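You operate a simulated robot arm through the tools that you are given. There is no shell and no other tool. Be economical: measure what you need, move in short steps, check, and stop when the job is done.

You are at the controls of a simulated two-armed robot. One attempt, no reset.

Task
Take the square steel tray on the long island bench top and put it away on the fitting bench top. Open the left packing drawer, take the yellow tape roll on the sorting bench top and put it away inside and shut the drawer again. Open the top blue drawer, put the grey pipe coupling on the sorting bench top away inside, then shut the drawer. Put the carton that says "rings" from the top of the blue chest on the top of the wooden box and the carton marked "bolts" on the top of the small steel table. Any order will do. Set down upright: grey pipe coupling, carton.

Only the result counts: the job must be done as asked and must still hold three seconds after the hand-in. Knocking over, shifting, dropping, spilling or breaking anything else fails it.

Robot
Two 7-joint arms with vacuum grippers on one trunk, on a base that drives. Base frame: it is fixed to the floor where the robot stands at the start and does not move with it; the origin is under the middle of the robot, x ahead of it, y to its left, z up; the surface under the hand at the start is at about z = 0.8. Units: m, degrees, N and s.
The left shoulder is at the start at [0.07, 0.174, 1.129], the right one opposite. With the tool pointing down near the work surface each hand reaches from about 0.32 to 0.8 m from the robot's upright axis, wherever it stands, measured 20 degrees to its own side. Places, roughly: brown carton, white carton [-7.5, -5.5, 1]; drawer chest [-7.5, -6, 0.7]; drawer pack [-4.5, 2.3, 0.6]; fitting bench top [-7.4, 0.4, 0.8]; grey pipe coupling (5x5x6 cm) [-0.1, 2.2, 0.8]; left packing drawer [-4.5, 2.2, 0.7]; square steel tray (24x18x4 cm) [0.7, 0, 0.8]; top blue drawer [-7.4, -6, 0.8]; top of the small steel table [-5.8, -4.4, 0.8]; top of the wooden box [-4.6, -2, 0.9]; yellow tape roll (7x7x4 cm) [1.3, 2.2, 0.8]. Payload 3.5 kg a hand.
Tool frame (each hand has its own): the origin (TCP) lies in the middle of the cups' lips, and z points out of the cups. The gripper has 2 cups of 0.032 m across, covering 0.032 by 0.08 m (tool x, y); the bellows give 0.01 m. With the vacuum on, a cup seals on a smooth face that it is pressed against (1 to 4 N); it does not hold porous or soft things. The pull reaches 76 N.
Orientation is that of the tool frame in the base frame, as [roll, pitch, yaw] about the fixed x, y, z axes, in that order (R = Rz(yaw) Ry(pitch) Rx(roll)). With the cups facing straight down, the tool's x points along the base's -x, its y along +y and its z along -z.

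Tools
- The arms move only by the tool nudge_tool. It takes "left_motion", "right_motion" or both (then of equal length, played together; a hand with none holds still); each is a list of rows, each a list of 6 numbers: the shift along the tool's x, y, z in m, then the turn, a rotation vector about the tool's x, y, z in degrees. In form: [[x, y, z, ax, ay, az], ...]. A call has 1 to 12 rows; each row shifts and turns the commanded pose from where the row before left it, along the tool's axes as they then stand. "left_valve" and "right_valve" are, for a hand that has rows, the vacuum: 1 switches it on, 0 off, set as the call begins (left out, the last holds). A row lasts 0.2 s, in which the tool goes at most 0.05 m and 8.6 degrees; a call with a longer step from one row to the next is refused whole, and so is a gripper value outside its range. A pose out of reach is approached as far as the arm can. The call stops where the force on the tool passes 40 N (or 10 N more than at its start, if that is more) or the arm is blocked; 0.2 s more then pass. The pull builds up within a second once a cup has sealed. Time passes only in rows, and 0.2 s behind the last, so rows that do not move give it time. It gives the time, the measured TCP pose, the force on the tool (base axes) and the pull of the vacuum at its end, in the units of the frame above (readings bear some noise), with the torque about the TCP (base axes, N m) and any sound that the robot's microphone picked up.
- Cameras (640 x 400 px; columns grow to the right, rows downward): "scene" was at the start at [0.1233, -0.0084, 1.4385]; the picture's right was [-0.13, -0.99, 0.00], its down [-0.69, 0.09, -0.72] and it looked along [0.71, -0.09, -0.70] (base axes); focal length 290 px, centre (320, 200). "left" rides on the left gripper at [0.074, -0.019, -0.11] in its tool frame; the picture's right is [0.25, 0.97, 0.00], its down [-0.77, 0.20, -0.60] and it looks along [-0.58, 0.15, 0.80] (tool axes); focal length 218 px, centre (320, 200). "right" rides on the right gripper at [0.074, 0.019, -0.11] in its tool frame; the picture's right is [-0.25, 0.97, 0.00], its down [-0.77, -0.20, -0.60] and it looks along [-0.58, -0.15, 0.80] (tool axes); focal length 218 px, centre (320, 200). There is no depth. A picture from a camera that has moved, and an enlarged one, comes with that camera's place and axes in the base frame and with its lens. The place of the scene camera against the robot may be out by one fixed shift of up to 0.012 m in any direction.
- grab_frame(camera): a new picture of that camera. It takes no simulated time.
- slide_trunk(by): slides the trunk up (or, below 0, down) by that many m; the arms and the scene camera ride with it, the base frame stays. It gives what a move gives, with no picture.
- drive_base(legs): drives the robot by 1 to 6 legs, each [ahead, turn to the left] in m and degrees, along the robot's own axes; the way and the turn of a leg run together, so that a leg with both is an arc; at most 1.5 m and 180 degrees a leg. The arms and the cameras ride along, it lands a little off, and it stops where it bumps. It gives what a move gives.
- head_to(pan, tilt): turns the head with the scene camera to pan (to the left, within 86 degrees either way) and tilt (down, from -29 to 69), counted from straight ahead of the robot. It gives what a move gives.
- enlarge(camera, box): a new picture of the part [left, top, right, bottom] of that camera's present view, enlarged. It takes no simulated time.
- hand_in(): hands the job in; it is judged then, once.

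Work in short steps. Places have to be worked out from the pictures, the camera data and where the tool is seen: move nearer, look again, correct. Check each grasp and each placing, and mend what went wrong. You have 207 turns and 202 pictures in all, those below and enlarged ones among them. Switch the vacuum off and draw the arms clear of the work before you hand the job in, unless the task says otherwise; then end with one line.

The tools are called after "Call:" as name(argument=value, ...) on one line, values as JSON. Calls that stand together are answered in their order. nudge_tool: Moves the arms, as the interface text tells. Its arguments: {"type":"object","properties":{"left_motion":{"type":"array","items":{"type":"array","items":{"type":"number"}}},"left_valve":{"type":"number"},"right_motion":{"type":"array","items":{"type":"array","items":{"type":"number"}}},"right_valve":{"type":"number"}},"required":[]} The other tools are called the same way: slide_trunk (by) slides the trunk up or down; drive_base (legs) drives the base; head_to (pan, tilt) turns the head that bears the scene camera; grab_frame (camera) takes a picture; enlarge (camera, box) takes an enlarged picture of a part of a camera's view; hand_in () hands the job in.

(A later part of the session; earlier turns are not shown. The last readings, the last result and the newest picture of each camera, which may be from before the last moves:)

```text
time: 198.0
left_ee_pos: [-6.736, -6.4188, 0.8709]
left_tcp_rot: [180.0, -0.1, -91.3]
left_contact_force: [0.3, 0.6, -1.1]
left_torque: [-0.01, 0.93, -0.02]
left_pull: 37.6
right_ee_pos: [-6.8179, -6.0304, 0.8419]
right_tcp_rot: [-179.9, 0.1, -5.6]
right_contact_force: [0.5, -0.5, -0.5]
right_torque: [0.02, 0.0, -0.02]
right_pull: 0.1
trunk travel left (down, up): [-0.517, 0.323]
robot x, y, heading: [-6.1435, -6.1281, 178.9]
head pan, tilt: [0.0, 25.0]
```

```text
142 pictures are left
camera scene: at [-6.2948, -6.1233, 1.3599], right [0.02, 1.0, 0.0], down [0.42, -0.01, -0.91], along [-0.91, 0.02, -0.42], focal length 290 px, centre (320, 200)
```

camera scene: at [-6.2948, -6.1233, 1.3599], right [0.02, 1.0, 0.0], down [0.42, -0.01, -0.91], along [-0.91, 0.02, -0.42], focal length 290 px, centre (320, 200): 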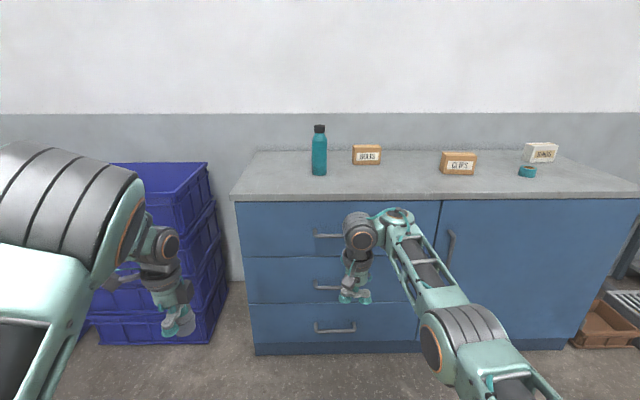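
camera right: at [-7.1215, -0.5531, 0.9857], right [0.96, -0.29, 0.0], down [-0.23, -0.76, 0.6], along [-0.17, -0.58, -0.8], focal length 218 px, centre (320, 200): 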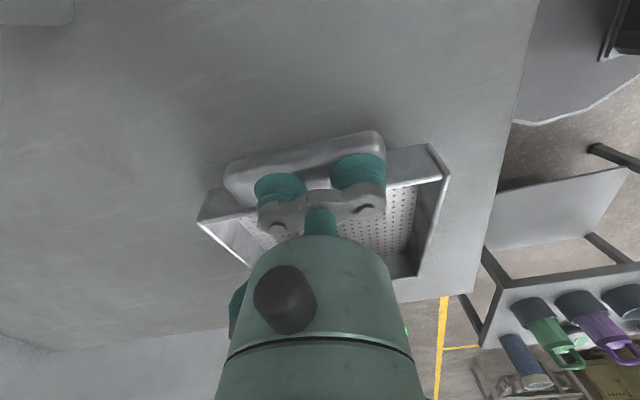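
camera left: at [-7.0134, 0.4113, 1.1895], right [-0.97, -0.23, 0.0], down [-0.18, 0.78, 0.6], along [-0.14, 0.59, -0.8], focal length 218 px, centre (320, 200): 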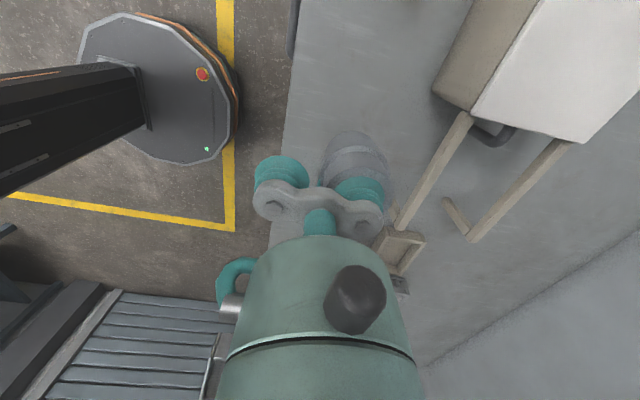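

The right hand is free; I square it up and tip it to point forward (-x) to grip the drawer face above the handle.

Call:
nudge_tool(right_motion=[[0, 0, 0, 0, 0, -5.6], [0, 0, 0, 0, -8.2, 0], [0, 0, 0, 0, -8.2, 0], [0, 0, 0, 0, -8.2, 0], [0, 0, 0, 0, -8.2, 0], [0, 0, 0, 0, -8.2, 0], [0, 0, 0, 0, -8.2, 0], [0, 0, 0, 0, -8.2, 0], [0, 0, 0, 0, -8.2, 0], [0, 0, 0, 0, -8.2, 0], [0, 0, 0, 0, -8.2, 0], [0, 0, 0, 0, -8.0, 0]])

Call:
grab_frame(camera="scene")

Call:
grab_frame(camera="right")

```text
time: 200.6
left_ee_pos: [-6.7363, -6.4194, 0.8699]
left_tcp_rot: [179.8, 0.0, -91.2]
left_contact_force: [-1.1, 0.3, -0.4]
left_torque: [0.05, 0.91, -0.01]
left_pull: 37.9
right_ee_pos: [-6.866, -6.0392, 0.8421]
right_tcp_rot: [-179.4, 15.0, -1.5]
right_contact_force: [-0.5, -0.2, -0.2]
right_torque: [0.01, 0.01, 0.03]
right_pull: 0.0
right hand out of reach, approached as far as the arm can: row 2, 3, 4, 5, 6, 7, 8, 9, 10, 11, 12
trunk travel left (down, up): [-0.517, 0.323]
robot x, y, heading: [-6.1434, -6.1242, 178.7]
head pan, tilt: [0.0, 25.0]
```

```text
141 pictures are left
camera scene: at [-6.2949, -6.1233, 1.3599], right [0.02, 1.0, 0.0], down [0.42, -0.01, -0.91], along [-0.91, 0.02, -0.42], focal length 290 px, centre (320, 200)
```

scene: 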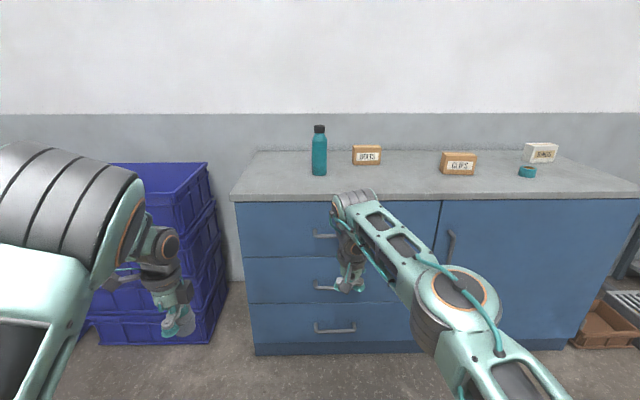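

```text
140 pictures are left
camera right: at [-6.769, -6.0613, 0.9276], right [-0.27, -0.96, 0.06], down [-0.58, 0.21, 0.79], along [-0.77, 0.18, -0.62], focal length 218 px, centre (320, 200)
```

right: 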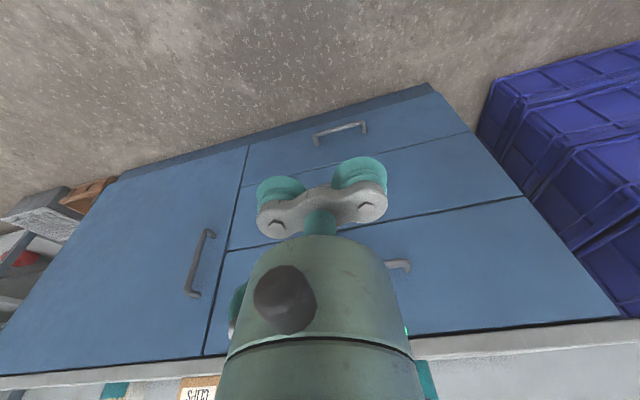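

The wrist could not tip in place; the arm needs the hand further forward. I push the commanded pose forward along its tool axis and see where it stands.

Call:
nudge_tool(right_motion=[[0, 0, 0.03, 0, 0, 0], [0, 0, 0.03, 0, 0, 0], [0, 0, 0.03, 0, 0, 0], [0, 0, 0, 0, 0, 0], [0, 0, 0, 0, 0, 0]])

```text
time: 201.8
left_ee_pos: [-6.7361, -6.4199, 0.8716]
left_tcp_rot: [180.0, -0.1, -91.4]
left_contact_force: [0.0, -0.4, -1.6]
left_torque: [0.0, 0.9, -0.01]
left_pull: 37.6
right_ee_pos: [-6.8897, -6.0383, 0.7541]
right_tcp_rot: [-179.4, 15.0, -1.5]
right_contact_force: [-0.4, 0.8, -1.4]
right_torque: [0.03, 0.04, 0.01]
right_pull: 0.0
trunk travel left (down, up): [-0.517, 0.323]
robot x, y, heading: [-6.1428, -6.1261, 179.1]
head pan, tilt: [0.0, 25.0]
```

The command follows the reached pose. I raise the hand and tip with the wrist as pivot instead.

Call:
nudge_tool(right_motion=[[0, 0, -0.04, 0, 0, 0], [0, 0, -0.04, 0, 0, 0], [-0.03, 0, 0, 0, -8.2, 0], [-0.03, 0, 0, 0, -8.2, 0], [-0.03, 0, 0, 0, -8.2, 0], [-0.03, 0, 0, 0, -8.2, 0]])

Call:
grab_frame(camera="scene")

```text
time: 203.2
left_ee_pos: [-6.7342, -6.4189, 0.871]
left_tcp_rot: [180.0, -0.1, -91.3]
left_contact_force: [0.3, 0.0, -1.0]
left_torque: [0.03, 0.91, -0.03]
left_pull: 37.6
right_ee_pos: [-6.9159, -6.0535, 0.8586]
right_tcp_rot: [-178.7, 28.1, -2.7]
right_contact_force: [0.5, 0.0, -0.1]
right_torque: [0.01, -0.01, 0.03]
right_pull: 0.0
right hand out of reach, approached as far as the arm can: row 3, 4, 5, 6
trunk travel left (down, up): [-0.517, 0.323]
robot x, y, heading: [-6.1463, -6.1293, 178.6]
head pan, tilt: [0.0, 25.0]
```

```text
139 pictures are left
camera scene: at [-6.2945, -6.1226, 1.36], right [0.02, 1.0, 0.0], down [0.42, -0.01, -0.91], along [-0.91, 0.02, -0.42], focal length 290 px, centre (320, 200)
```

scene: 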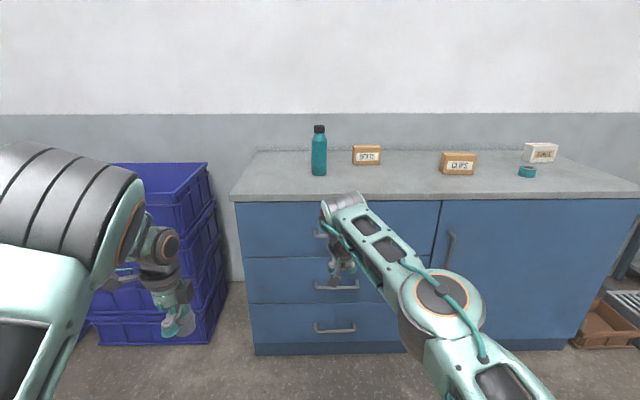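

The right elbow has swung in behind the hand, which limits the wrist. I undo the tilt and draw the hand in close and outward so the elbow swings out again.

Call:
nudge_tool(right_motion=[[0.03, 0, -0.02, 0, 7, 0], [0.03, 0, -0.02, 0, 7, 0], [0.03, 0, 0, 0, 7, 0], [0.03, 0, 0, 0, 7, 0], [0.035, -0.02, -0.005, 0, 0, 0], [0.035, -0.02, -0.005, 0, 0, 0], [0.035, -0.02, -0.005, 0, 0, 0], [0.035, -0.02, -0.005, 0, 0, 0], [0.035, -0.02, -0.005, 0, 0, 0], [0.035, -0.02, -0.005, 0, 0, 0]])

Call:
grab_frame(camera="scene")

```text
time: 205.4
left_ee_pos: [-6.7355, -6.4187, 0.8695]
left_tcp_rot: [179.9, -0.2, -91.3]
left_contact_force: [0.2, -0.1, -0.4]
left_torque: [0.01, 0.88, 0.0]
left_pull: 37.8
right_ee_pos: [-6.801, -6.0497, 0.8605]
right_tcp_rot: [-178.9, -0.1, -3.3]
right_contact_force: [0.1, 0.8, 0.3]
right_torque: [0.01, 0.0, 0.01]
right_pull: 0.0
right hand out of reach, approached as far as the arm can: row 2, 5, 6, 7, 8, 9, 10
trunk travel left (down, up): [-0.517, 0.323]
robot x, y, heading: [-6.1451, -6.1254, 178.8]
head pan, tilt: [0.0, 25.0]
```

```text
138 pictures are left
camera scene: at [-6.2948, -6.1235, 1.3599], right [0.02, 1.0, 0.0], down [0.42, -0.01, -0.91], along [-0.91, 0.02, -0.42], focal length 290 px, centre (320, 200)
```

scene: 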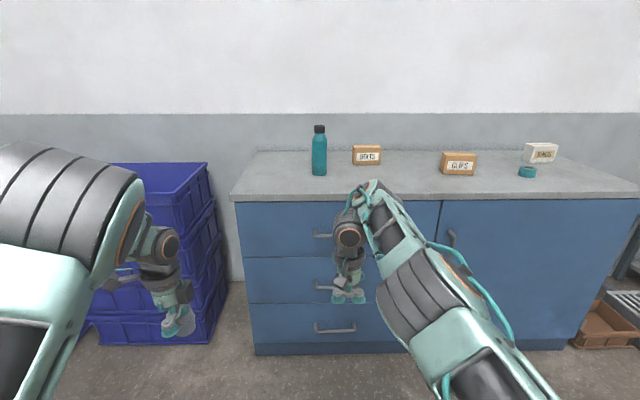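

The arm is at a joint limit. I try raising the hand well up to let it come free.

Call:
nudge_tool(right_motion=[[0, 0, -0.045, 0, 0, 0], [0, 0, -0.045, 0, 0, 0], [0, 0, -0.045, 0, 0, 0], [0, 0, -0.045, 0, 0, 0], [0, 0, -0.045, 0, 0, 0], [0, 0, -0.045, 0, 0, 0], [0, 0, -0.045, 0, 0, 0]])

Call:
nudge_tool(right_motion=[[0.03, -0.02, 0, 0, 0, 0], [0.03, -0.02, 0, 0, 0, 0], [0.03, -0.02, 0, 0, 0, 0], [0.03, -0.02, 0, 0, 0, 0]])

Call:
grab_frame(camera="scene")

```text
time: 207.0
left_ee_pos: [-6.735, -6.4203, 0.8713]
left_tcp_rot: [179.9, -0.2, -91.3]
left_contact_force: [0.1, -0.5, -0.7]
left_torque: [0.04, 0.89, 0.0]
left_pull: 38.0
right_ee_pos: [-6.7816, -6.0674, 1.1688]
right_tcp_rot: [-178.8, -0.1, -3.3]
right_contact_force: [0.6, 0.0, 0.1]
right_torque: [0.05, 0.0, 0.0]
right_pull: 0.2
right hand out of reach, approached as far as the arm can: row 7
trunk travel left (down, up): [-0.517, 0.323]
robot x, y, heading: [-6.1432, -6.1297, 178.8]
head pan, tilt: [0.0, 25.0]
```

```text
time: 208.0
left_ee_pos: [-6.7337, -6.4187, 0.8712]
left_tcp_rot: [179.8, -0.1, -91.3]
left_contact_force: [0.2, 0.6, 0.7]
left_torque: [0.03, 0.92, -0.02]
left_pull: 37.6
right_ee_pos: [-6.6559, -5.993, 1.1684]
right_tcp_rot: [-178.9, 0.3, -3.3]
right_contact_force: [0.3, -0.2, 0.3]
right_torque: [0.04, -0.01, 0.01]
right_pull: 0.1
trunk travel left (down, up): [-0.517, 0.323]
robot x, y, heading: [-6.1407, -6.1299, 178.9]
head pan, tilt: [0.0, 25.0]
```

```text
137 pictures are left
camera scene: at [-6.2923, -6.1228, 1.3602], right [0.02, 1.0, 0.0], down [0.42, -0.01, -0.91], along [-0.91, 0.02, -0.42], focal length 290 px, centre (320, 200)
```

scene: 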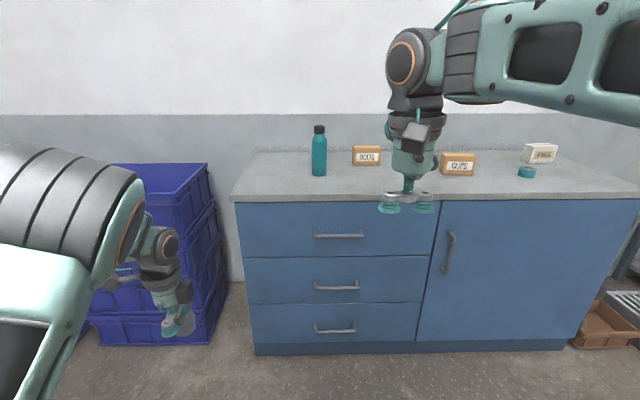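

The elbow is out again. I set the hand lower and outward in the normal configuration, then tip it forward.

Call:
nudge_tool(right_motion=[[0, -0.025, 0.04, 0, 0, 0], [0, -0.025, 0.04, 0, 0, 0], [0, -0.025, 0.04, 0, 0, 0], [0, -0.025, 0.04, 0, 0, 0], [0, -0.01, 0.03, 0, 0, 0], [0, 0, 0, 0, 0, -3.3]])

Call:
nudge_tool(right_motion=[[-0.02, 0, 0, 0, -8.2, 0], [-0.02, 0, 0, 0, -8.2, 0], [-0.02, 0, 0, 0, -8.2, 0], [-0.02, 0, 0, 0, -8.2, 0], [-0.02, 0, 0, 0, -8.2, 0], [-0.02, 0, 0, 0, -8.2, 0]])

Call:
grab_frame(camera="scene")

```text
time: 209.4
left_ee_pos: [-6.7361, -6.4196, 0.8698]
left_tcp_rot: [179.9, -0.1, -91.2]
left_contact_force: [0.6, 0.2, -0.4]
left_torque: [0.01, 0.89, -0.02]
left_pull: 37.8
right_ee_pos: [-6.6537, -5.8812, 0.98]
right_tcp_rot: [-178.7, 0.0, 0.0]
right_contact_force: [0.0, 0.2, 0.7]
right_torque: [0.01, 0.01, -0.03]
right_pull: 0.0
trunk travel left (down, up): [-0.517, 0.323]
robot x, y, heading: [-6.1448, -6.1272, 178.9]
head pan, tilt: [0.0, 25.0]
```

```text
time: 210.8
left_ee_pos: [-6.7353, -6.4195, 0.8703]
left_tcp_rot: [-180.0, 0.0, -91.3]
left_contact_force: [0.5, 0.0, 0.1]
left_torque: [0.01, 0.92, 0.0]
left_pull: 37.6
right_ee_pos: [-6.762, -5.8827, 1.0227]
right_tcp_rot: [-178.3, 49.2, 1.3]
right_contact_force: [0.0, 0.7, 0.5]
right_torque: [0.03, -0.03, 0.01]
right_pull: 0.0
trunk travel left (down, up): [-0.517, 0.323]
robot x, y, heading: [-6.146, -6.1291, 178.9]
head pan, tilt: [0.0, 25.0]
```

```text
136 pictures are left
camera scene: at [-6.2947, -6.1231, 1.36], right [0.02, 1.0, 0.0], down [0.42, -0.01, -0.91], along [-0.91, 0.02, -0.42], focal length 290 px, centre (320, 200)
```

scene: 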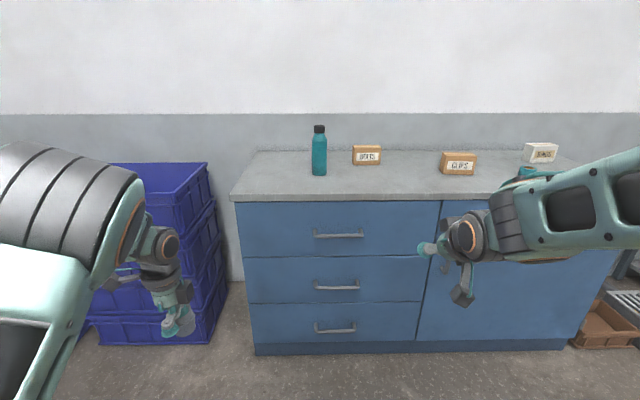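

Tipping works now. I finish the turn to horizontal.

Call:
nudge_tool(right_motion=[[-0.02, 0, 0, 0, -8.2, 0], [-0.02, 0, 0, 0, -8.2, 0], [-0.01, 0, 0, 0, -8.2, 0], [0, 0, 0, 0, -8.2, 0], [0, 0, 0, 0, -8, 0]])

Call:
enlarge(camera="scene", box=[220, 180, 460, 360])

```text
time: 212.0
left_ee_pos: [-6.7356, -6.4194, 0.8707]
left_tcp_rot: [-180.0, -0.1, -91.2]
left_contact_force: [-0.6, -0.7, -0.7]
left_torque: [0.03, 0.88, -0.01]
left_pull: 37.6
right_ee_pos: [-6.791, -5.8842, 1.0629]
right_tcp_rot: [-88.4, 89.0, 91.7]
right_contact_force: [0.3, 0.2, -0.6]
right_torque: [-0.01, 0.02, 0.04]
right_pull: 0.0
trunk travel left (down, up): [-0.517, 0.323]
robot x, y, heading: [-6.1396, -6.1333, 178.7]
head pan, tilt: [0.0, 25.0]
```

```text
2.22 times, centred on (340, 270) of scene
camera zoom: at [-6.2956, -6.123, 1.3599], right [0.02, 1.0, 0.0], down [0.42, -0.01, -0.91], along [-0.91, 0.02, -0.42], focal length 645 px, centre (276, 44)
```

zoom: 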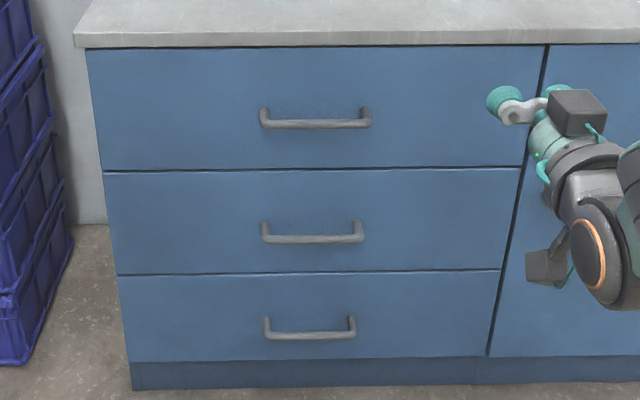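

The hand is level. Combining both views, the drawer face is at x ≈ -7.28, the handle at z ≈ 0.78. I move the right hand to z ≈ 0.85, y ≈ -6.0, and raise the left hand with the coupling.

Call:
nudge_tool(right_motion=[[0.036, 0.0193, 0, 0, 0, 0], [0.036, 0.0193, 0, 0, 0, 0], [0.036, 0.0193, 0, 0, 0, 0], [0.036, 0.0193, 0, 0, 0, 0], [0.036, 0.0193, 0, 0, 0, 0], [0.033, 0.0193, 0, 0, 0, 0]], left_motion=[[0, 0, -0.034, 0, 0, 0], [0, 0, -0.034, 0, 0, 0], [0, 0, -0.034, 0, 0, 0], [0, 0, -0.034, 0, 0, 0], [0, 0, -0.034, 0, 0, 0], [0, 0, -0.034, 0, 0, 0]])

Call:
drive_base(legs=[[0.3, 0]])

Call:
grab_frame(camera="scene")

Call:
grab_frame(camera="right")

```text
time: 213.4
left_ee_pos: [-6.7348, -6.4206, 1.0729]
left_tcp_rot: [180.0, -0.1, -91.3]
left_contact_force: [1.4, -0.2, 0.4]
left_torque: [0.04, 0.93, 0.02]
left_pull: 37.8
right_ee_pos: [-6.7909, -5.9952, 0.8497]
right_tcp_rot: [-89.6, 88.8, 90.3]
right_contact_force: [-0.8, 0.6, 0.5]
right_torque: [-0.02, -0.02, -0.02]
right_pull: 0.0
trunk travel left (down, up): [-0.517, 0.323]
robot x, y, heading: [-6.1452, -6.1284, 178.7]
head pan, tilt: [0.0, 25.0]
```

```text
time: 215.5
left_ee_pos: [-7.0367, -6.417, 1.0724]
left_tcp_rot: [-180.0, -0.1, -90.9]
left_contact_force: [0.7, -0.7, -0.8]
left_torque: [0.03, 0.88, -0.01]
left_pull: 38.2
right_ee_pos: [-7.093, -5.9927, 0.8491]
right_tcp_rot: [-91.9, 88.8, 88.3]
right_contact_force: [0.3, 0.3, -0.1]
right_torque: [0.03, 0.01, -0.01]
right_pull: 0.1
trunk travel left (down, up): [-0.517, 0.323]
robot x, y, heading: [-6.4481, -6.1261, 179.2]
head pan, tilt: [0.0, 25.0]
```

```text
134 pictures are left
camera scene: at [-6.5963, -6.1184, 1.3599], right [0.02, 1.0, 0.0], down [0.42, -0.01, -0.91], along [-0.91, 0.01, -0.42], focal length 290 px, centre (320, 200)
```

scene: 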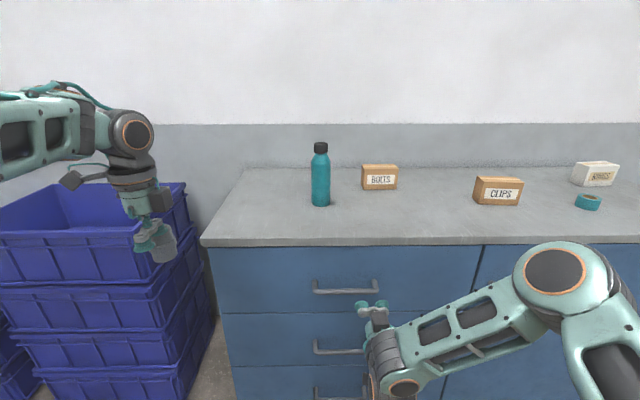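

```text
133 pictures are left
camera right: at [-6.9841, -6.0101, 0.7745], right [0.0, -0.97, 0.23], down [0.6, 0.19, 0.78], along [-0.8, 0.14, 0.59], focal length 218 px, centre (320, 200)
```

right: 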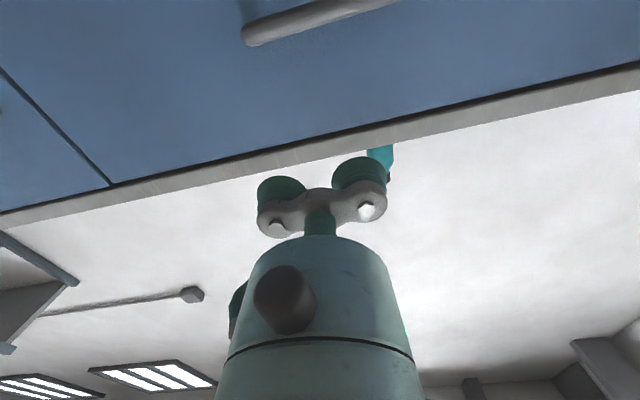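

Right-hand camera puts drawer top edge at z ≈ 0.904, handle ≈ 0.77 and face x ≈ -7.273; the cups at z 0.849 fit in between. I advance with vacuum on until contact.

Call:
nudge_tool(right_motion=[[0, 0, 0.04, 0, 0, 0], [0, 0, 0.04, 0, 0, 0], [0, 0, 0.04, 0, 0, 0], [0, 0, 0.04, 0, 0, 0], [0, 0, 0.008, 0, 0, 0], [0, 0, 0.006, 0, 0, 0], [0, 0, 0.005, 0, 0, 0], [0, 0, 0.004, 0, 0, 0], [0, 0, 0, 0, 0, 0], [0, 0, 0, 0, 0, 0]], right_valve=1)

```text
time: 217.7
left_ee_pos: [-7.0356, -6.4161, 1.0731]
left_tcp_rot: [179.9, 0.0, -91.0]
left_contact_force: [0.0, 0.4, -0.8]
left_torque: [0.05, 0.94, 0.01]
left_pull: 37.5
right_ee_pos: [-7.2762, -5.9932, 0.8495]
right_tcp_rot: [-90.8, 88.8, 89.4]
right_contact_force: [0.1, -0.3, 0.6]
right_torque: [0.0, 0.02, 0.01]
right_pull: 0.0
trunk travel left (down, up): [-0.517, 0.323]
robot x, y, heading: [-6.442, -6.1228, 179.0]
head pan, tilt: [0.0, 25.0]
```

No contact yet at -7.276; I continue in small steps.

Call:
nudge_tool(right_motion=[[0, 0, 0.004, 0, 0, 0], [0, 0, 0.004, 0, 0, 0], [0, 0, 0.004, 0, 0, 0], [0, 0, 0.004, 0, 0, 0], [0, 0, 0, 0, 0, 0], [0, 0, 0, 0, 0, 0]])

```text
time: 218.6
left_ee_pos: [-7.0298, -6.4169, 1.0759]
left_tcp_rot: [179.8, -0.1, -91.1]
left_contact_force: [-0.7, 1.3, 0.1]
left_torque: [0.04, 0.93, 0.0]
left_pull: 37.7
right_ee_pos: [-7.2821, -5.9934, 0.8503]
right_tcp_rot: [-91.5, 88.9, 88.8]
right_contact_force: [22.1, -0.2, 9.2]
right_torque: [0.15, 0.03, -0.19]
right_pull: 74.7
trunk travel left (down, up): [-0.517, 0.323]
robot x, y, heading: [-6.4449, -6.1236, 178.9]
head pan, tilt: [0.0, 25.0]
stopped in row 4 (right hand): the force on the tool passed its limit at 45 N (the readings are from after the stop); the commanded pose is now the measured one
```

Sealed on the drawer. I pull it open by drawing the hand back 0.25 m.

Call:
nudge_tool(right_motion=[[0, 0, -0.01, 0, 0, 0], [0, 0, -0.02, 0, 0, 0], [0, 0, -0.025, 0, 0, 0], [0, 0, -0.025, 0, 0, 0], [0, 0, -0.025, 0, 0, 0], [0, 0, -0.025, 0, 0, 0], [0, 0, -0.025, 0, 0, 0], [0, 0, -0.025, 0, 0, 0], [0, 0, -0.025, 0, 0, 0], [0, 0, -0.025, 0, 0, 0], [0, 0, -0.02, 0, 0, 0]])

Call:
grab_frame(camera="scene")

```text
time: 221.0
left_ee_pos: [-7.0324, -6.4177, 1.0739]
left_tcp_rot: [179.7, 0.0, -91.1]
left_contact_force: [0.6, 0.3, -0.9]
left_torque: [0.01, 0.89, 0.02]
left_pull: 37.6
right_ee_pos: [-7.0345, -5.9934, 0.8483]
right_tcp_rot: [-103.7, 88.8, 76.5]
right_contact_force: [1.7, -7.0, 24.9]
right_torque: [-0.43, -0.16, 0.28]
right_pull: 75.7
trunk travel left (down, up): [-0.517, 0.323]
robot x, y, heading: [-6.446, -6.1218, 178.9]
head pan, tilt: [0.0, 25.0]
```

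```text
132 pictures are left
camera scene: at [-6.591, -6.1202, 1.3604], right [0.02, 1.0, 0.0], down [0.42, -0.01, -0.91], along [-0.91, 0.02, -0.42], focal length 290 px, centre (320, 200)
```

scene: 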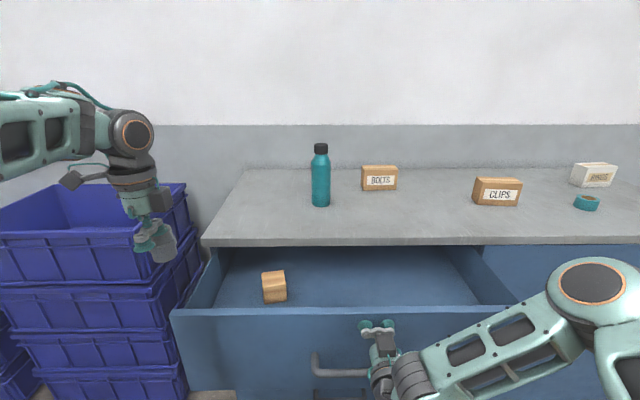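

The drawer is open 0.25 m, with a wooden block at its left rear. I keep the right hand holding it and bring the coupling above the opening at about (-7.15,-6.18).

Call:
nudge_tool(left_motion=[[-0.0397, 0.0197, 0, 0, 0, 0], [-0.0397, 0.0197, 0, 0, 0, 0], [-0.0397, 0.0197, 0, 0, 0, 0], [-0.0397, 0.0197, 0, 0, 0, 0], [-0.0397, 0.0197, 0, 0, 0, 0], [-0.0397, 0.0197, 0, 0, 0, 0]])

Call:
grab_frame(camera="left")

Call:
grab_frame(camera="scene")

```text
time: 222.4
left_ee_pos: [-7.1378, -6.1783, 1.0692]
left_tcp_rot: [180.0, 0.0, -91.0]
left_contact_force: [0.6, -0.6, 0.0]
left_torque: [0.04, 0.93, 0.03]
left_pull: 37.4
left hand out of reach, approached as far as the arm can: row 6
right_ee_pos: [-7.0372, -5.9944, 0.8492]
right_tcp_rot: [-100.8, 88.8, 79.5]
right_contact_force: [-1.2, -5.5, 21.3]
right_torque: [-0.69, -0.19, 0.5]
right_pull: 75.6
trunk travel left (down, up): [-0.517, 0.323]
robot x, y, heading: [-6.4446, -6.126, 179.2]
head pan, tilt: [0.0, 25.0]
```

```text
131 pictures are left
camera left: at [-7.1208, -6.2524, 1.1802], right [-0.97, -0.24, 0.0], down [-0.19, 0.77, 0.6], along [-0.14, 0.59, -0.8], focal length 218 px, centre (320, 200)
```

left: 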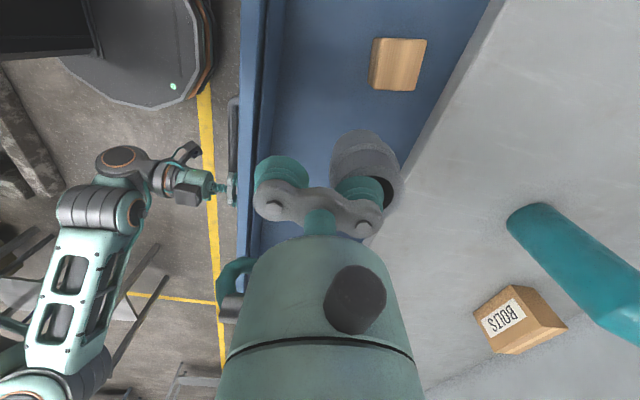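

```text
130 pictures are left
camera scene: at [-6.5923, -6.1202, 1.3605], right [0.02, 1.0, 0.0], down [0.42, -0.01, -0.91], along [-0.91, 0.02, -0.42], focal length 290 px, centre (320, 200)
```

scene: 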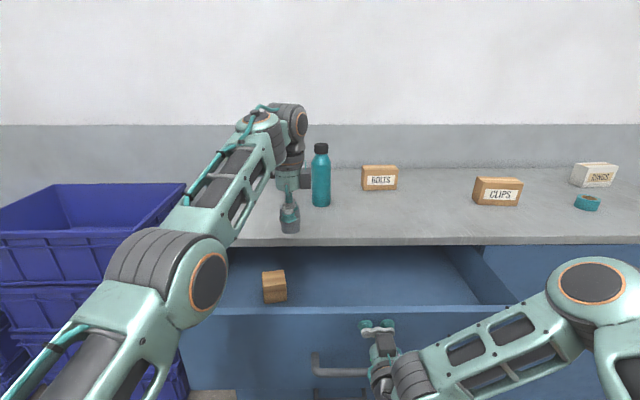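

Coupling is inside the opening (slab edge x -7.256, block at ≈(-7.26,-6.24)). I shift 2 cm to the right and lower stepwise.

Call:
nudge_tool(left_motion=[[-0.02, 0, 0, 0, 0, 0], [0, 0, 0.04, 0, 0, 0], [0, 0, 0.04, 0, 0, 0], [0, 0, 0.04, 0, 0, 0], [0, 0, 0.04, 0, 0, 0], [0, 0, 0.04, 0, 0, 0], [0, 0, 0.04, 0, 0, 0]])

Call:
grab_frame(camera="left")

Call:
grab_frame(camera="scene")

```text
time: 224.0
left_ee_pos: [-7.1339, -6.1579, 0.8314]
left_tcp_rot: [179.8, 0.0, -91.1]
left_contact_force: [-0.6, -0.4, -0.6]
left_torque: [-0.01, 0.9, 0.01]
left_pull: 38.3
left hand out of reach, approached as far as the arm can: row 1
right_ee_pos: [-7.0369, -5.9935, 0.8497]
right_tcp_rot: [-100.9, 88.8, 79.3]
right_contact_force: [-0.2, -8.6, 19.1]
right_torque: [0.14, -0.27, -0.16]
right_pull: 75.7
trunk travel left (down, up): [-0.517, 0.323]
robot x, y, heading: [-6.446, -6.1226, 179.2]
head pan, tilt: [0.0, 25.0]
```

```text
129 pictures are left
camera left: at [-7.1167, -6.231, 0.9416], right [-0.97, -0.23, 0.0], down [-0.18, 0.77, 0.6], along [-0.15, 0.59, -0.8], focal length 218 px, centre (320, 200)
```

left: 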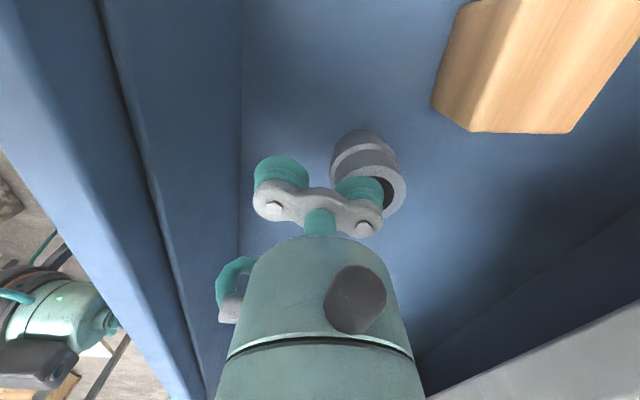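

```text
128 pictures are left
camera scene: at [-6.5924, -6.1205, 1.3604], right [0.02, 1.0, 0.0], down [0.42, -0.01, -0.91], along [-0.91, 0.02, -0.42], focal length 290 px, centre (320, 200)
```

scene: 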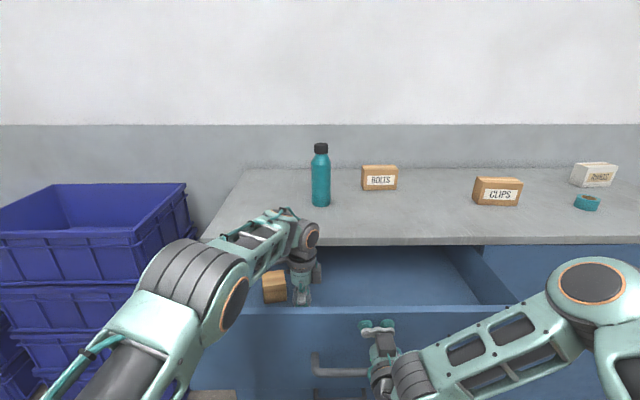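

Nothing touched yet; I go on down in small steps until contact.

Call:
nudge_tool(left_motion=[[0, 0, 0.015, 0, 0, 0], [0, 0, 0.01, 0, 0, 0], [0, 0, 0.006, 0, 0, 0], [0, 0, 0.006, 0, 0, 0], [0, 0, 0.006, 0, 0, 0], [0, 0, 0, 0, 0, 0]])

```text
time: 225.2
left_ee_pos: [-7.1365, -6.1571, 0.7941]
left_tcp_rot: [179.2, 0.0, -91.1]
left_contact_force: [2.6, 0.4, 15.9]
left_torque: [0.02, 0.9, -0.02]
left_pull: 38.1
right_ee_pos: [-7.0361, -5.9937, 0.8489]
right_tcp_rot: [-101.3, 88.8, 78.9]
right_contact_force: [-4.1, -2.2, 10.4]
right_torque: [0.84, -0.19, -0.25]
right_pull: 75.3
trunk travel left (down, up): [-0.517, 0.323]
robot x, y, heading: [-6.4478, -6.1201, 179.0]
head pan, tilt: [0.0, 25.0]
stopped in row 5 (left hand): the force on the tool passed its limit at 44 N (the readings are from after the stop); the commanded pose is now the measured one
```

It touched down (lip 0.794, so the drawer floor is about 0.735). I check it is standing, not on the block.

Call:
grab_frame(camera="left")

Call:
enlarge(camera="scene", box=[240, 220, 380, 320])

```text
127 pictures are left
camera left: at [-7.1178, -6.2316, 0.904], right [-0.97, -0.23, 0.01], down [-0.18, 0.77, 0.61], along [-0.15, 0.59, -0.79], focal length 218 px, centre (320, 200)
```

left: 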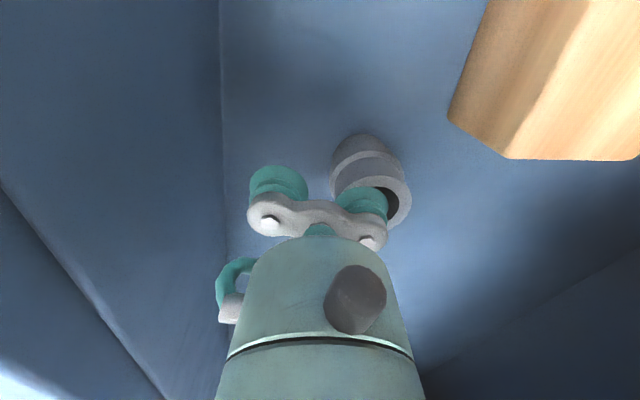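

```text
4.00 times, centred on (310, 270) of scene
camera zoom: at [-6.5918, -6.1192, 1.3602], right [0.02, 1.0, 0.0], down [0.42, -0.01, -0.91], along [-0.91, 0.01, -0.42], focal length 1160 px, centre (360, -80)
```

zoom: 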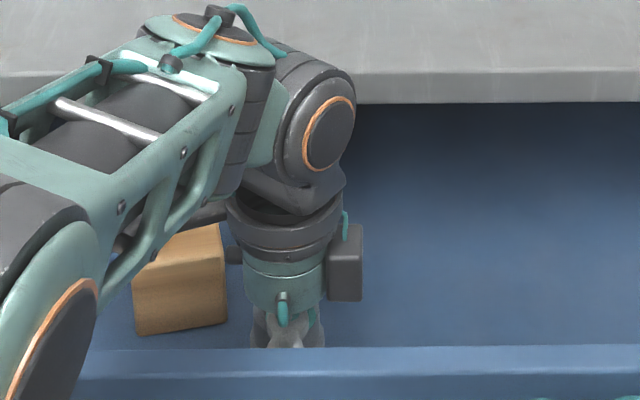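

Coupling stands on the drawer floor. I release and rise.

Call:
nudge_tool(left_motion=[[0, 0, 0, 0, 0, 0], [0, 0, 0, 0, 0, 0], [0, 0, 0, 0, 0, 0], [0, 0, -0.003, 0, 0, 0], [0, 0, -0.006, 0, 0, 0], [0, 0, -0.02, 0, 0, 0], [0, 0, -0.04, 0, 0, 0], [0, 0, -0.04, 0, 0, 0], [0, 0, -0.045, 0, 0, 0], [0, 0, -0.045, 0, 0, 0], [0, 0, -0.045, 0, 0, 0], [0, 0, -0.045, 0, 0, 0]], left_valve=0)

Call:
grab_frame(camera="left")

```text
time: 227.8
left_ee_pos: [-7.1297, -6.1571, 1.079]
left_tcp_rot: [179.4, 0.0, -91.1]
left_contact_force: [-0.6, -0.1, 0.4]
left_torque: [0.0, -0.01, 0.0]
left_pull: 0.1
right_ee_pos: [-7.035, -5.9941, 0.8494]
right_tcp_rot: [-105.2, 88.7, 75.2]
right_contact_force: [0.4, -1.4, 33.6]
right_torque: [-0.04, -0.33, 0.17]
right_pull: 75.6
trunk travel left (down, up): [-0.517, 0.323]
robot x, y, heading: [-6.4464, -6.1245, 179.1]
head pan, tilt: [0.0, 25.0]
```

```text
125 pictures are left
camera left: at [-7.1111, -6.2315, 1.1899], right [-0.97, -0.23, 0.01], down [-0.18, 0.77, 0.61], along [-0.15, 0.59, -0.79], focal length 218 px, centre (320, 200)
```

left: 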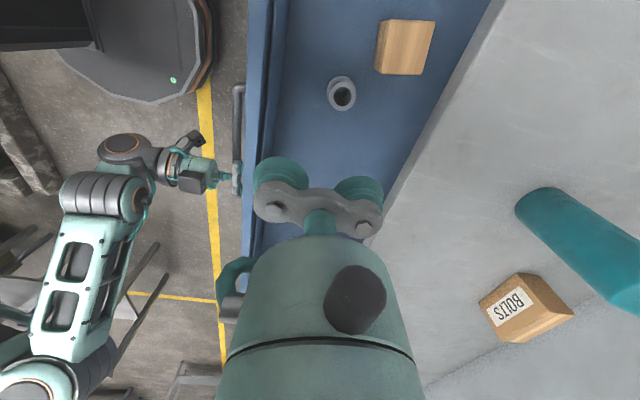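

The coupling stands upright in the drawer. I push the drawer shut slowly with the right hand.

Call:
nudge_tool(right_motion=[[0, 0, 0.01, 0, 0, 0], [0, 0, 0.015, 0, 0, 0], [0, 0, 0.02, 0, 0, 0], [0, 0, 0.02, 0, 0, 0], [0, 0, 0.025, 0, 0, 0], [0, 0, 0.025, 0, 0, 0], [0, 0, 0.025, 0, 0, 0], [0, 0, 0.025, 0, 0, 0], [0, 0, 0.025, 0, 0, 0], [0, 0, 0.02, 0, 0, 0], [0, 0, 0.015, 0, 0, 0], [0, 0, 0.01, 0, 0, 0]])

Call:
nudge_tool(right_motion=[[0, 0, 0.005, 0, 0, 0], [0, 0, 0.005, 0, 0, 0], [0, 0, 0.005, 0, 0, 0], [0, 0, 0.003, 0, 0, 0], [0, 0, 0.003, 0, 0, 0]])

Call:
grab_frame(camera="scene")

```text
time: 230.4
left_ee_pos: [-7.1298, -6.1547, 1.0783]
left_tcp_rot: [179.4, -0.1, -91.2]
left_contact_force: [-0.2, -0.6, -0.3]
left_torque: [0.02, -0.02, 0.0]
left_pull: 0.1
right_ee_pos: [-7.2713, -5.9944, 0.8497]
right_tcp_rot: [-99.5, 88.8, 80.8]
right_contact_force: [-0.8, 8.5, 26.8]
right_torque: [0.43, -0.46, 0.13]
right_pull: 75.5
trunk travel left (down, up): [-0.517, 0.323]
robot x, y, heading: [-6.4465, -6.1277, 178.8]
head pan, tilt: [0.0, 25.0]
```

```text
time: 231.3
left_ee_pos: [-7.1245, -6.1535, 1.0808]
left_tcp_rot: [179.1, -0.1, -91.3]
left_contact_force: [-0.8, 0.4, -0.6]
left_torque: [-0.04, 0.0, 0.02]
left_pull: 0.1
right_ee_pos: [-7.283, -5.994, 0.8487]
right_tcp_rot: [-101.2, 88.9, 79.2]
right_contact_force: [31.8, 5.0, 15.1]
right_torque: [-0.28, -0.45, 0.14]
right_pull: 75.1
trunk travel left (down, up): [-0.517, 0.323]
robot x, y, heading: [-6.4426, -6.1242, 178.8]
head pan, tilt: [0.0, 25.0]
stopped in row 4 (right hand): the force on the tool passed its limit at 44 N (the readings are from after the stop); the commanded pose is now the measured one
```

```text
124 pictures are left
camera scene: at [-6.5854, -6.1178, 1.3606], right [0.02, 1.0, 0.0], down [0.42, -0.01, -0.91], along [-0.91, 0.02, -0.42], focal length 290 px, centre (320, 200)
```

scene: 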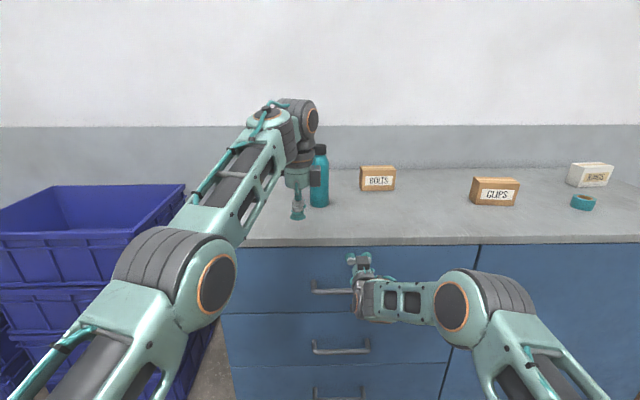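

The drawer is shut (x -7.283 as before). I release the right hand and withdraw, and lift the left arm.

Call:
nudge_tool(right_motion=[[0, 0, 0, 0, 0, 0], [0, 0, 0, 0, 0, 0], [0, 0, 0, 0, 0, 0], [0, 0, 0, 0, 0, 0], [0, 0, -0.01, 0, 0, 0], [0, 0, -0.03, 0, 0, 0], [0, 0, -0.04, 0, 0, 0], [0, 0, -0.04, 0, 0, 0]], right_valve=0, left_motion=[[0, 0, -0.03, 0, 0, 0], [0, 0, -0.03, 0, 0, 0], [0, 0, -0.03, 0, 0, 0], [0, 0, -0.03, 0, 0, 0], [0, 0, -0.03, 0, 0, 0], [0, 0, -0.03, 0, 0, 0], [0, 0, -0.03, 0, 0, 0], [0, 0, -0.03, 0, 0, 0]])

Call:
grab_frame(camera="scene")

```text
time: 233.1
left_ee_pos: [-7.0715, -6.1564, 1.1957]
left_tcp_rot: [179.1, 0.1, -91.2]
left_contact_force: [0.1, -0.7, 0.8]
left_torque: [0.0, 0.02, -0.01]
left_pull: 0.0
left hand out of reach, approached as far as the arm can: row 1, 2, 3, 4, 5, 6, 7, 8
right_ee_pos: [-7.1668, -5.9932, 0.843]
right_tcp_rot: [-122.4, 88.6, 58.0]
right_contact_force: [0.2, 0.0, -0.4]
right_torque: [-0.01, 0.03, -0.05]
right_pull: 0.1
trunk travel left (down, up): [-0.517, 0.323]
robot x, y, heading: [-6.4433, -6.1233, 179.0]
head pan, tilt: [0.0, 25.0]
```

```text
123 pictures are left
camera scene: at [-6.5936, -6.1178, 1.3601], right [0.02, 1.0, 0.0], down [0.42, -0.01, -0.91], along [-0.91, 0.02, -0.42], focal length 290 px, centre (320, 200)
```

scene: 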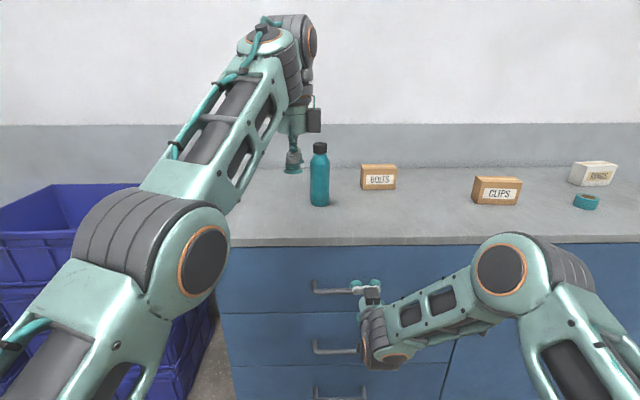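

I bring the left hand back and outward to reset its elbow, and tip the right hand back to pointing down.

Call:
nudge_tool(right_motion=[[0, 0, -0.045, 0, 0, 0], [0, 0, -0.045, 0, 0, 0], [0.01, 0, -0.02, 0, 8.2, 0], [0.01, 0, -0.02, 0, 8.2, 0], [0.01, 0, -0.02, 0, 8.2, 0], [0.01, 0, -0.01, 0, 8.2, 0], [0.01, 0, -0.01, 0, 8.2, 0], [0.01, 0, -0.01, 0, 8.2, 0], [0, 0, 0, 0, 8.2, 0], [0, 0, 0, 0, 8.2, 0], [0, 0, 0, 0, 8.2, 0], [0, 0, 0, 0, 8.2, 0]], left_motion=[[0.02, -0.03, 0, 0, 0, 0], [0.02, -0.03, 0, 0, 0, 0], [0.02, -0.03, 0, 0, 0, 0], [0.02, -0.03, 0, 0, 0, 0], [0.02, -0.03, 0, 0, 0, 0], [0.02, -0.03, 0, 0, 0, 0], [0, 0, 0, 0, 0, 0], [0, 0, 0, 0, 0, 0], [0, 0, 0, 0, 0, 0], [0, 0, 0, 0, 0, 0], [0, 0, 0, 0, 0, 0], [0, 0, 0, 0, 0, 0]])

Call:
grab_frame(camera="scene")

```text
time: 235.7
left_ee_pos: [-6.8962, -6.2795, 1.1935]
left_tcp_rot: [179.5, 0.0, -91.2]
left_contact_force: [-0.6, 0.2, -0.3]
left_torque: [0.0, -0.01, -0.03]
left_pull: 0.0
left hand out of reach, approached as far as the arm can: row 5
right_ee_pos: [-6.9734, -5.9926, 0.8179]
right_tcp_rot: [-178.5, 37.2, 1.3]
right_contact_force: [-0.3, -1.3, -0.7]
right_torque: [0.01, 0.01, 0.03]
right_pull: 0.1
right hand out of reach, approached as far as the arm can: row 9, 10, 11, 12
trunk travel left (down, up): [-0.517, 0.323]
robot x, y, heading: [-6.4418, -6.1256, 178.8]
head pan, tilt: [0.0, 25.0]
```

```text
122 pictures are left
camera scene: at [-6.5944, -6.1186, 1.3599], right [0.02, 1.0, 0.0], down [0.42, -0.01, -0.91], along [-0.91, 0.02, -0.42], focal length 290 px, centre (320, 200)
```

scene: 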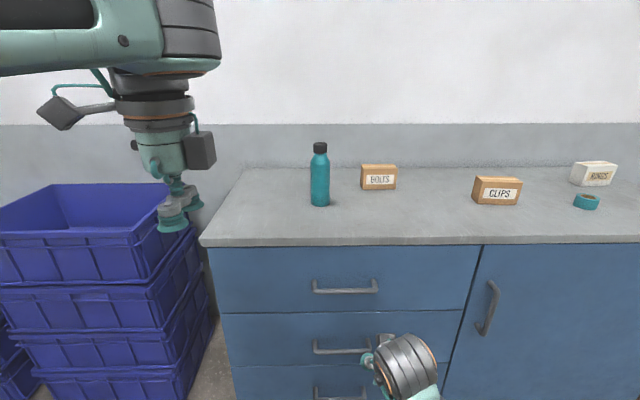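

Left arm is reset. The right elbow is low; I raise the right hand and move it outward, then finish tipping.

Call:
nudge_tool(right_motion=[[-0.024, -0.02, -0.032, 0, 0, 0], [-0.024, -0.02, -0.032, 0, 0, 0], [-0.024, -0.02, -0.032, 0, 0, 0], [-0.024, -0.02, -0.032, 0, 0, 0], [-0.024, -0.02, -0.032, 0, 0, 0], [-0.024, -0.02, -0.032, 0, 0, 0], [-0.024, -0.02, -0.032, 0, 0, 0], [0, 0, 0, 0, 7.4, 0], [0, 0, 0, 0, 7.4, 0], [0, 0, 0, 0, 7.4, 0], [0, 0, 0, 0, 7.4, 0], [0, 0, 0, 0, 7.4, 0]])

Call:
grab_frame(camera="scene")

```text
time: 236.2
left_ee_pos: [-6.8968, -6.2793, 1.1936]
left_tcp_rot: [179.5, -0.1, -91.3]
left_contact_force: [0.5, 0.2, -0.6]
left_torque: [-0.01, -0.01, 0.02]
left_pull: 0.0
right_ee_pos: [-6.9887, -5.9695, 0.8376]
right_tcp_rot: [-179.6, 37.7, -0.1]
right_contact_force: [-6.5, -20.0, -6.6]
right_torque: [1.22, 0.57, -3.18]
right_pull: 0.0
right hand out of reach, approached as far as the arm can: row 1, 2
trunk travel left (down, up): [-0.517, 0.323]
robot x, y, heading: [-6.4468, -6.1257, 179.1]
head pan, tilt: [0.0, 25.0]
stopped in row 2 (right hand): the force on the tool passed its limit at 137 N (the readings are from after the stop); the commanded pose is now the measured one
```

```text
121 pictures are left
camera scene: at [-6.5948, -6.1181, 1.3599], right [0.02, 1.0, 0.0], down [0.42, -0.01, -0.91], along [-0.91, 0.02, -0.42], focal length 290 px, centre (320, 200)
```

scene: 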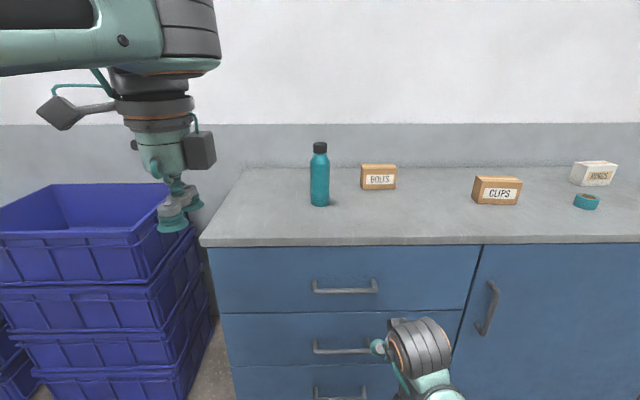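

A 137 N contact: something touches the right hand or arm. I look before moving again.

Call:
head_to(pan=-20, tilt=60)

Call:
grab_frame(camera="scene")

Call:
grab_frame(camera="right")

```text
time: 237.2
left_ee_pos: [-6.8969, -6.2805, 1.1933]
left_tcp_rot: [179.4, 0.0, -91.2]
left_contact_force: [-0.5, 0.3, 0.0]
left_torque: [0.0, -0.02, -0.02]
left_pull: 0.1
right_ee_pos: [-6.9891, -5.9704, 0.8375]
right_tcp_rot: [-179.3, 37.8, 0.0]
right_contact_force: [-8.3, -38.9, -13.0]
right_torque: [2.27, 1.52, -5.93]
right_pull: 0.1
trunk travel left (down, up): [-0.517, 0.323]
robot x, y, heading: [-6.4468, -6.1262, 178.8]
head pan, tilt: [-20.0, 60.0]
```

```text
120 pictures are left
camera scene: at [-6.5645, -6.0962, 1.3099], right [0.36, 0.93, 0.0], down [0.81, -0.31, -0.5], along [-0.47, 0.18, -0.87], focal length 290 px, centre (320, 200)
```

scene: 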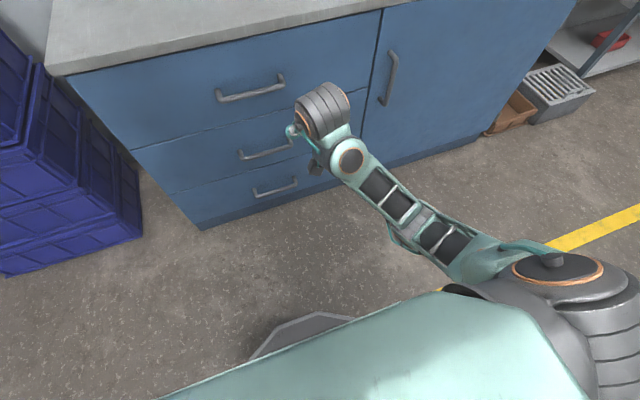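

```text
119 pictures are left
camera right: at [-6.8651, -5.9915, 0.8795], right [-0.21, -0.97, 0.15], down [-0.24, 0.2, 0.95], along [-0.95, 0.16, -0.27], focal length 218 px, centre (320, 200)
```

right: 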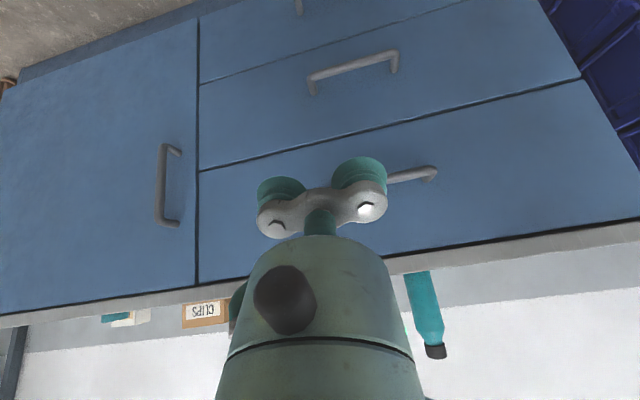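

No outside contact is visible: the hand is folded against its own forearm. I reverse the last motions, tipping it back to horizontal, and then retrace the earlier feasible path.

Call:
nudge_tool(right_motion=[[-0.005, 0.01, 0.01, 0, -4, 0], [-0.01, 0.01, 0.015, 0, -8.2, 0], [-0.01, 0.005, 0.015, 0, -8.2, 0], [-0.01, 0, 0.015, 0, -8.2, 0], [-0.01, 0, 0.015, 0, -8.2, 0], [-0.01, 0, 0.015, 0, -8.2, 0], [0, 0, 0.015, 0, -7, 0]])

Call:
grab_frame(camera="scene")

```text
time: 238.8
left_ee_pos: [-6.8968, -6.2786, 1.1944]
left_tcp_rot: [179.5, -0.1, -91.3]
left_contact_force: [-1.0, -0.3, -0.5]
left_torque: [0.01, 0.0, 0.01]
left_pull: 0.1
right_ee_pos: [-7.1032, -5.9944, 0.835]
right_tcp_rot: [-120.7, 89.5, 59.0]
right_contact_force: [0.7, 0.8, 0.6]
right_torque: [-0.01, 0.04, 0.01]
right_pull: 0.0
trunk travel left (down, up): [-0.517, 0.323]
robot x, y, heading: [-6.4454, -6.1261, 179.0]
head pan, tilt: [-20.0, 60.0]
```

```text
118 pictures are left
camera scene: at [-6.5653, -6.0959, 1.3098], right [0.36, 0.93, 0.0], down [0.81, -0.31, -0.5], along [-0.47, 0.18, -0.87], focal length 290 px, centre (320, 200)
```

scene: 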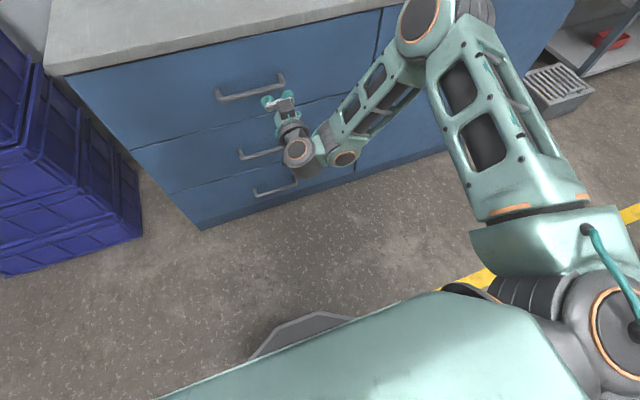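

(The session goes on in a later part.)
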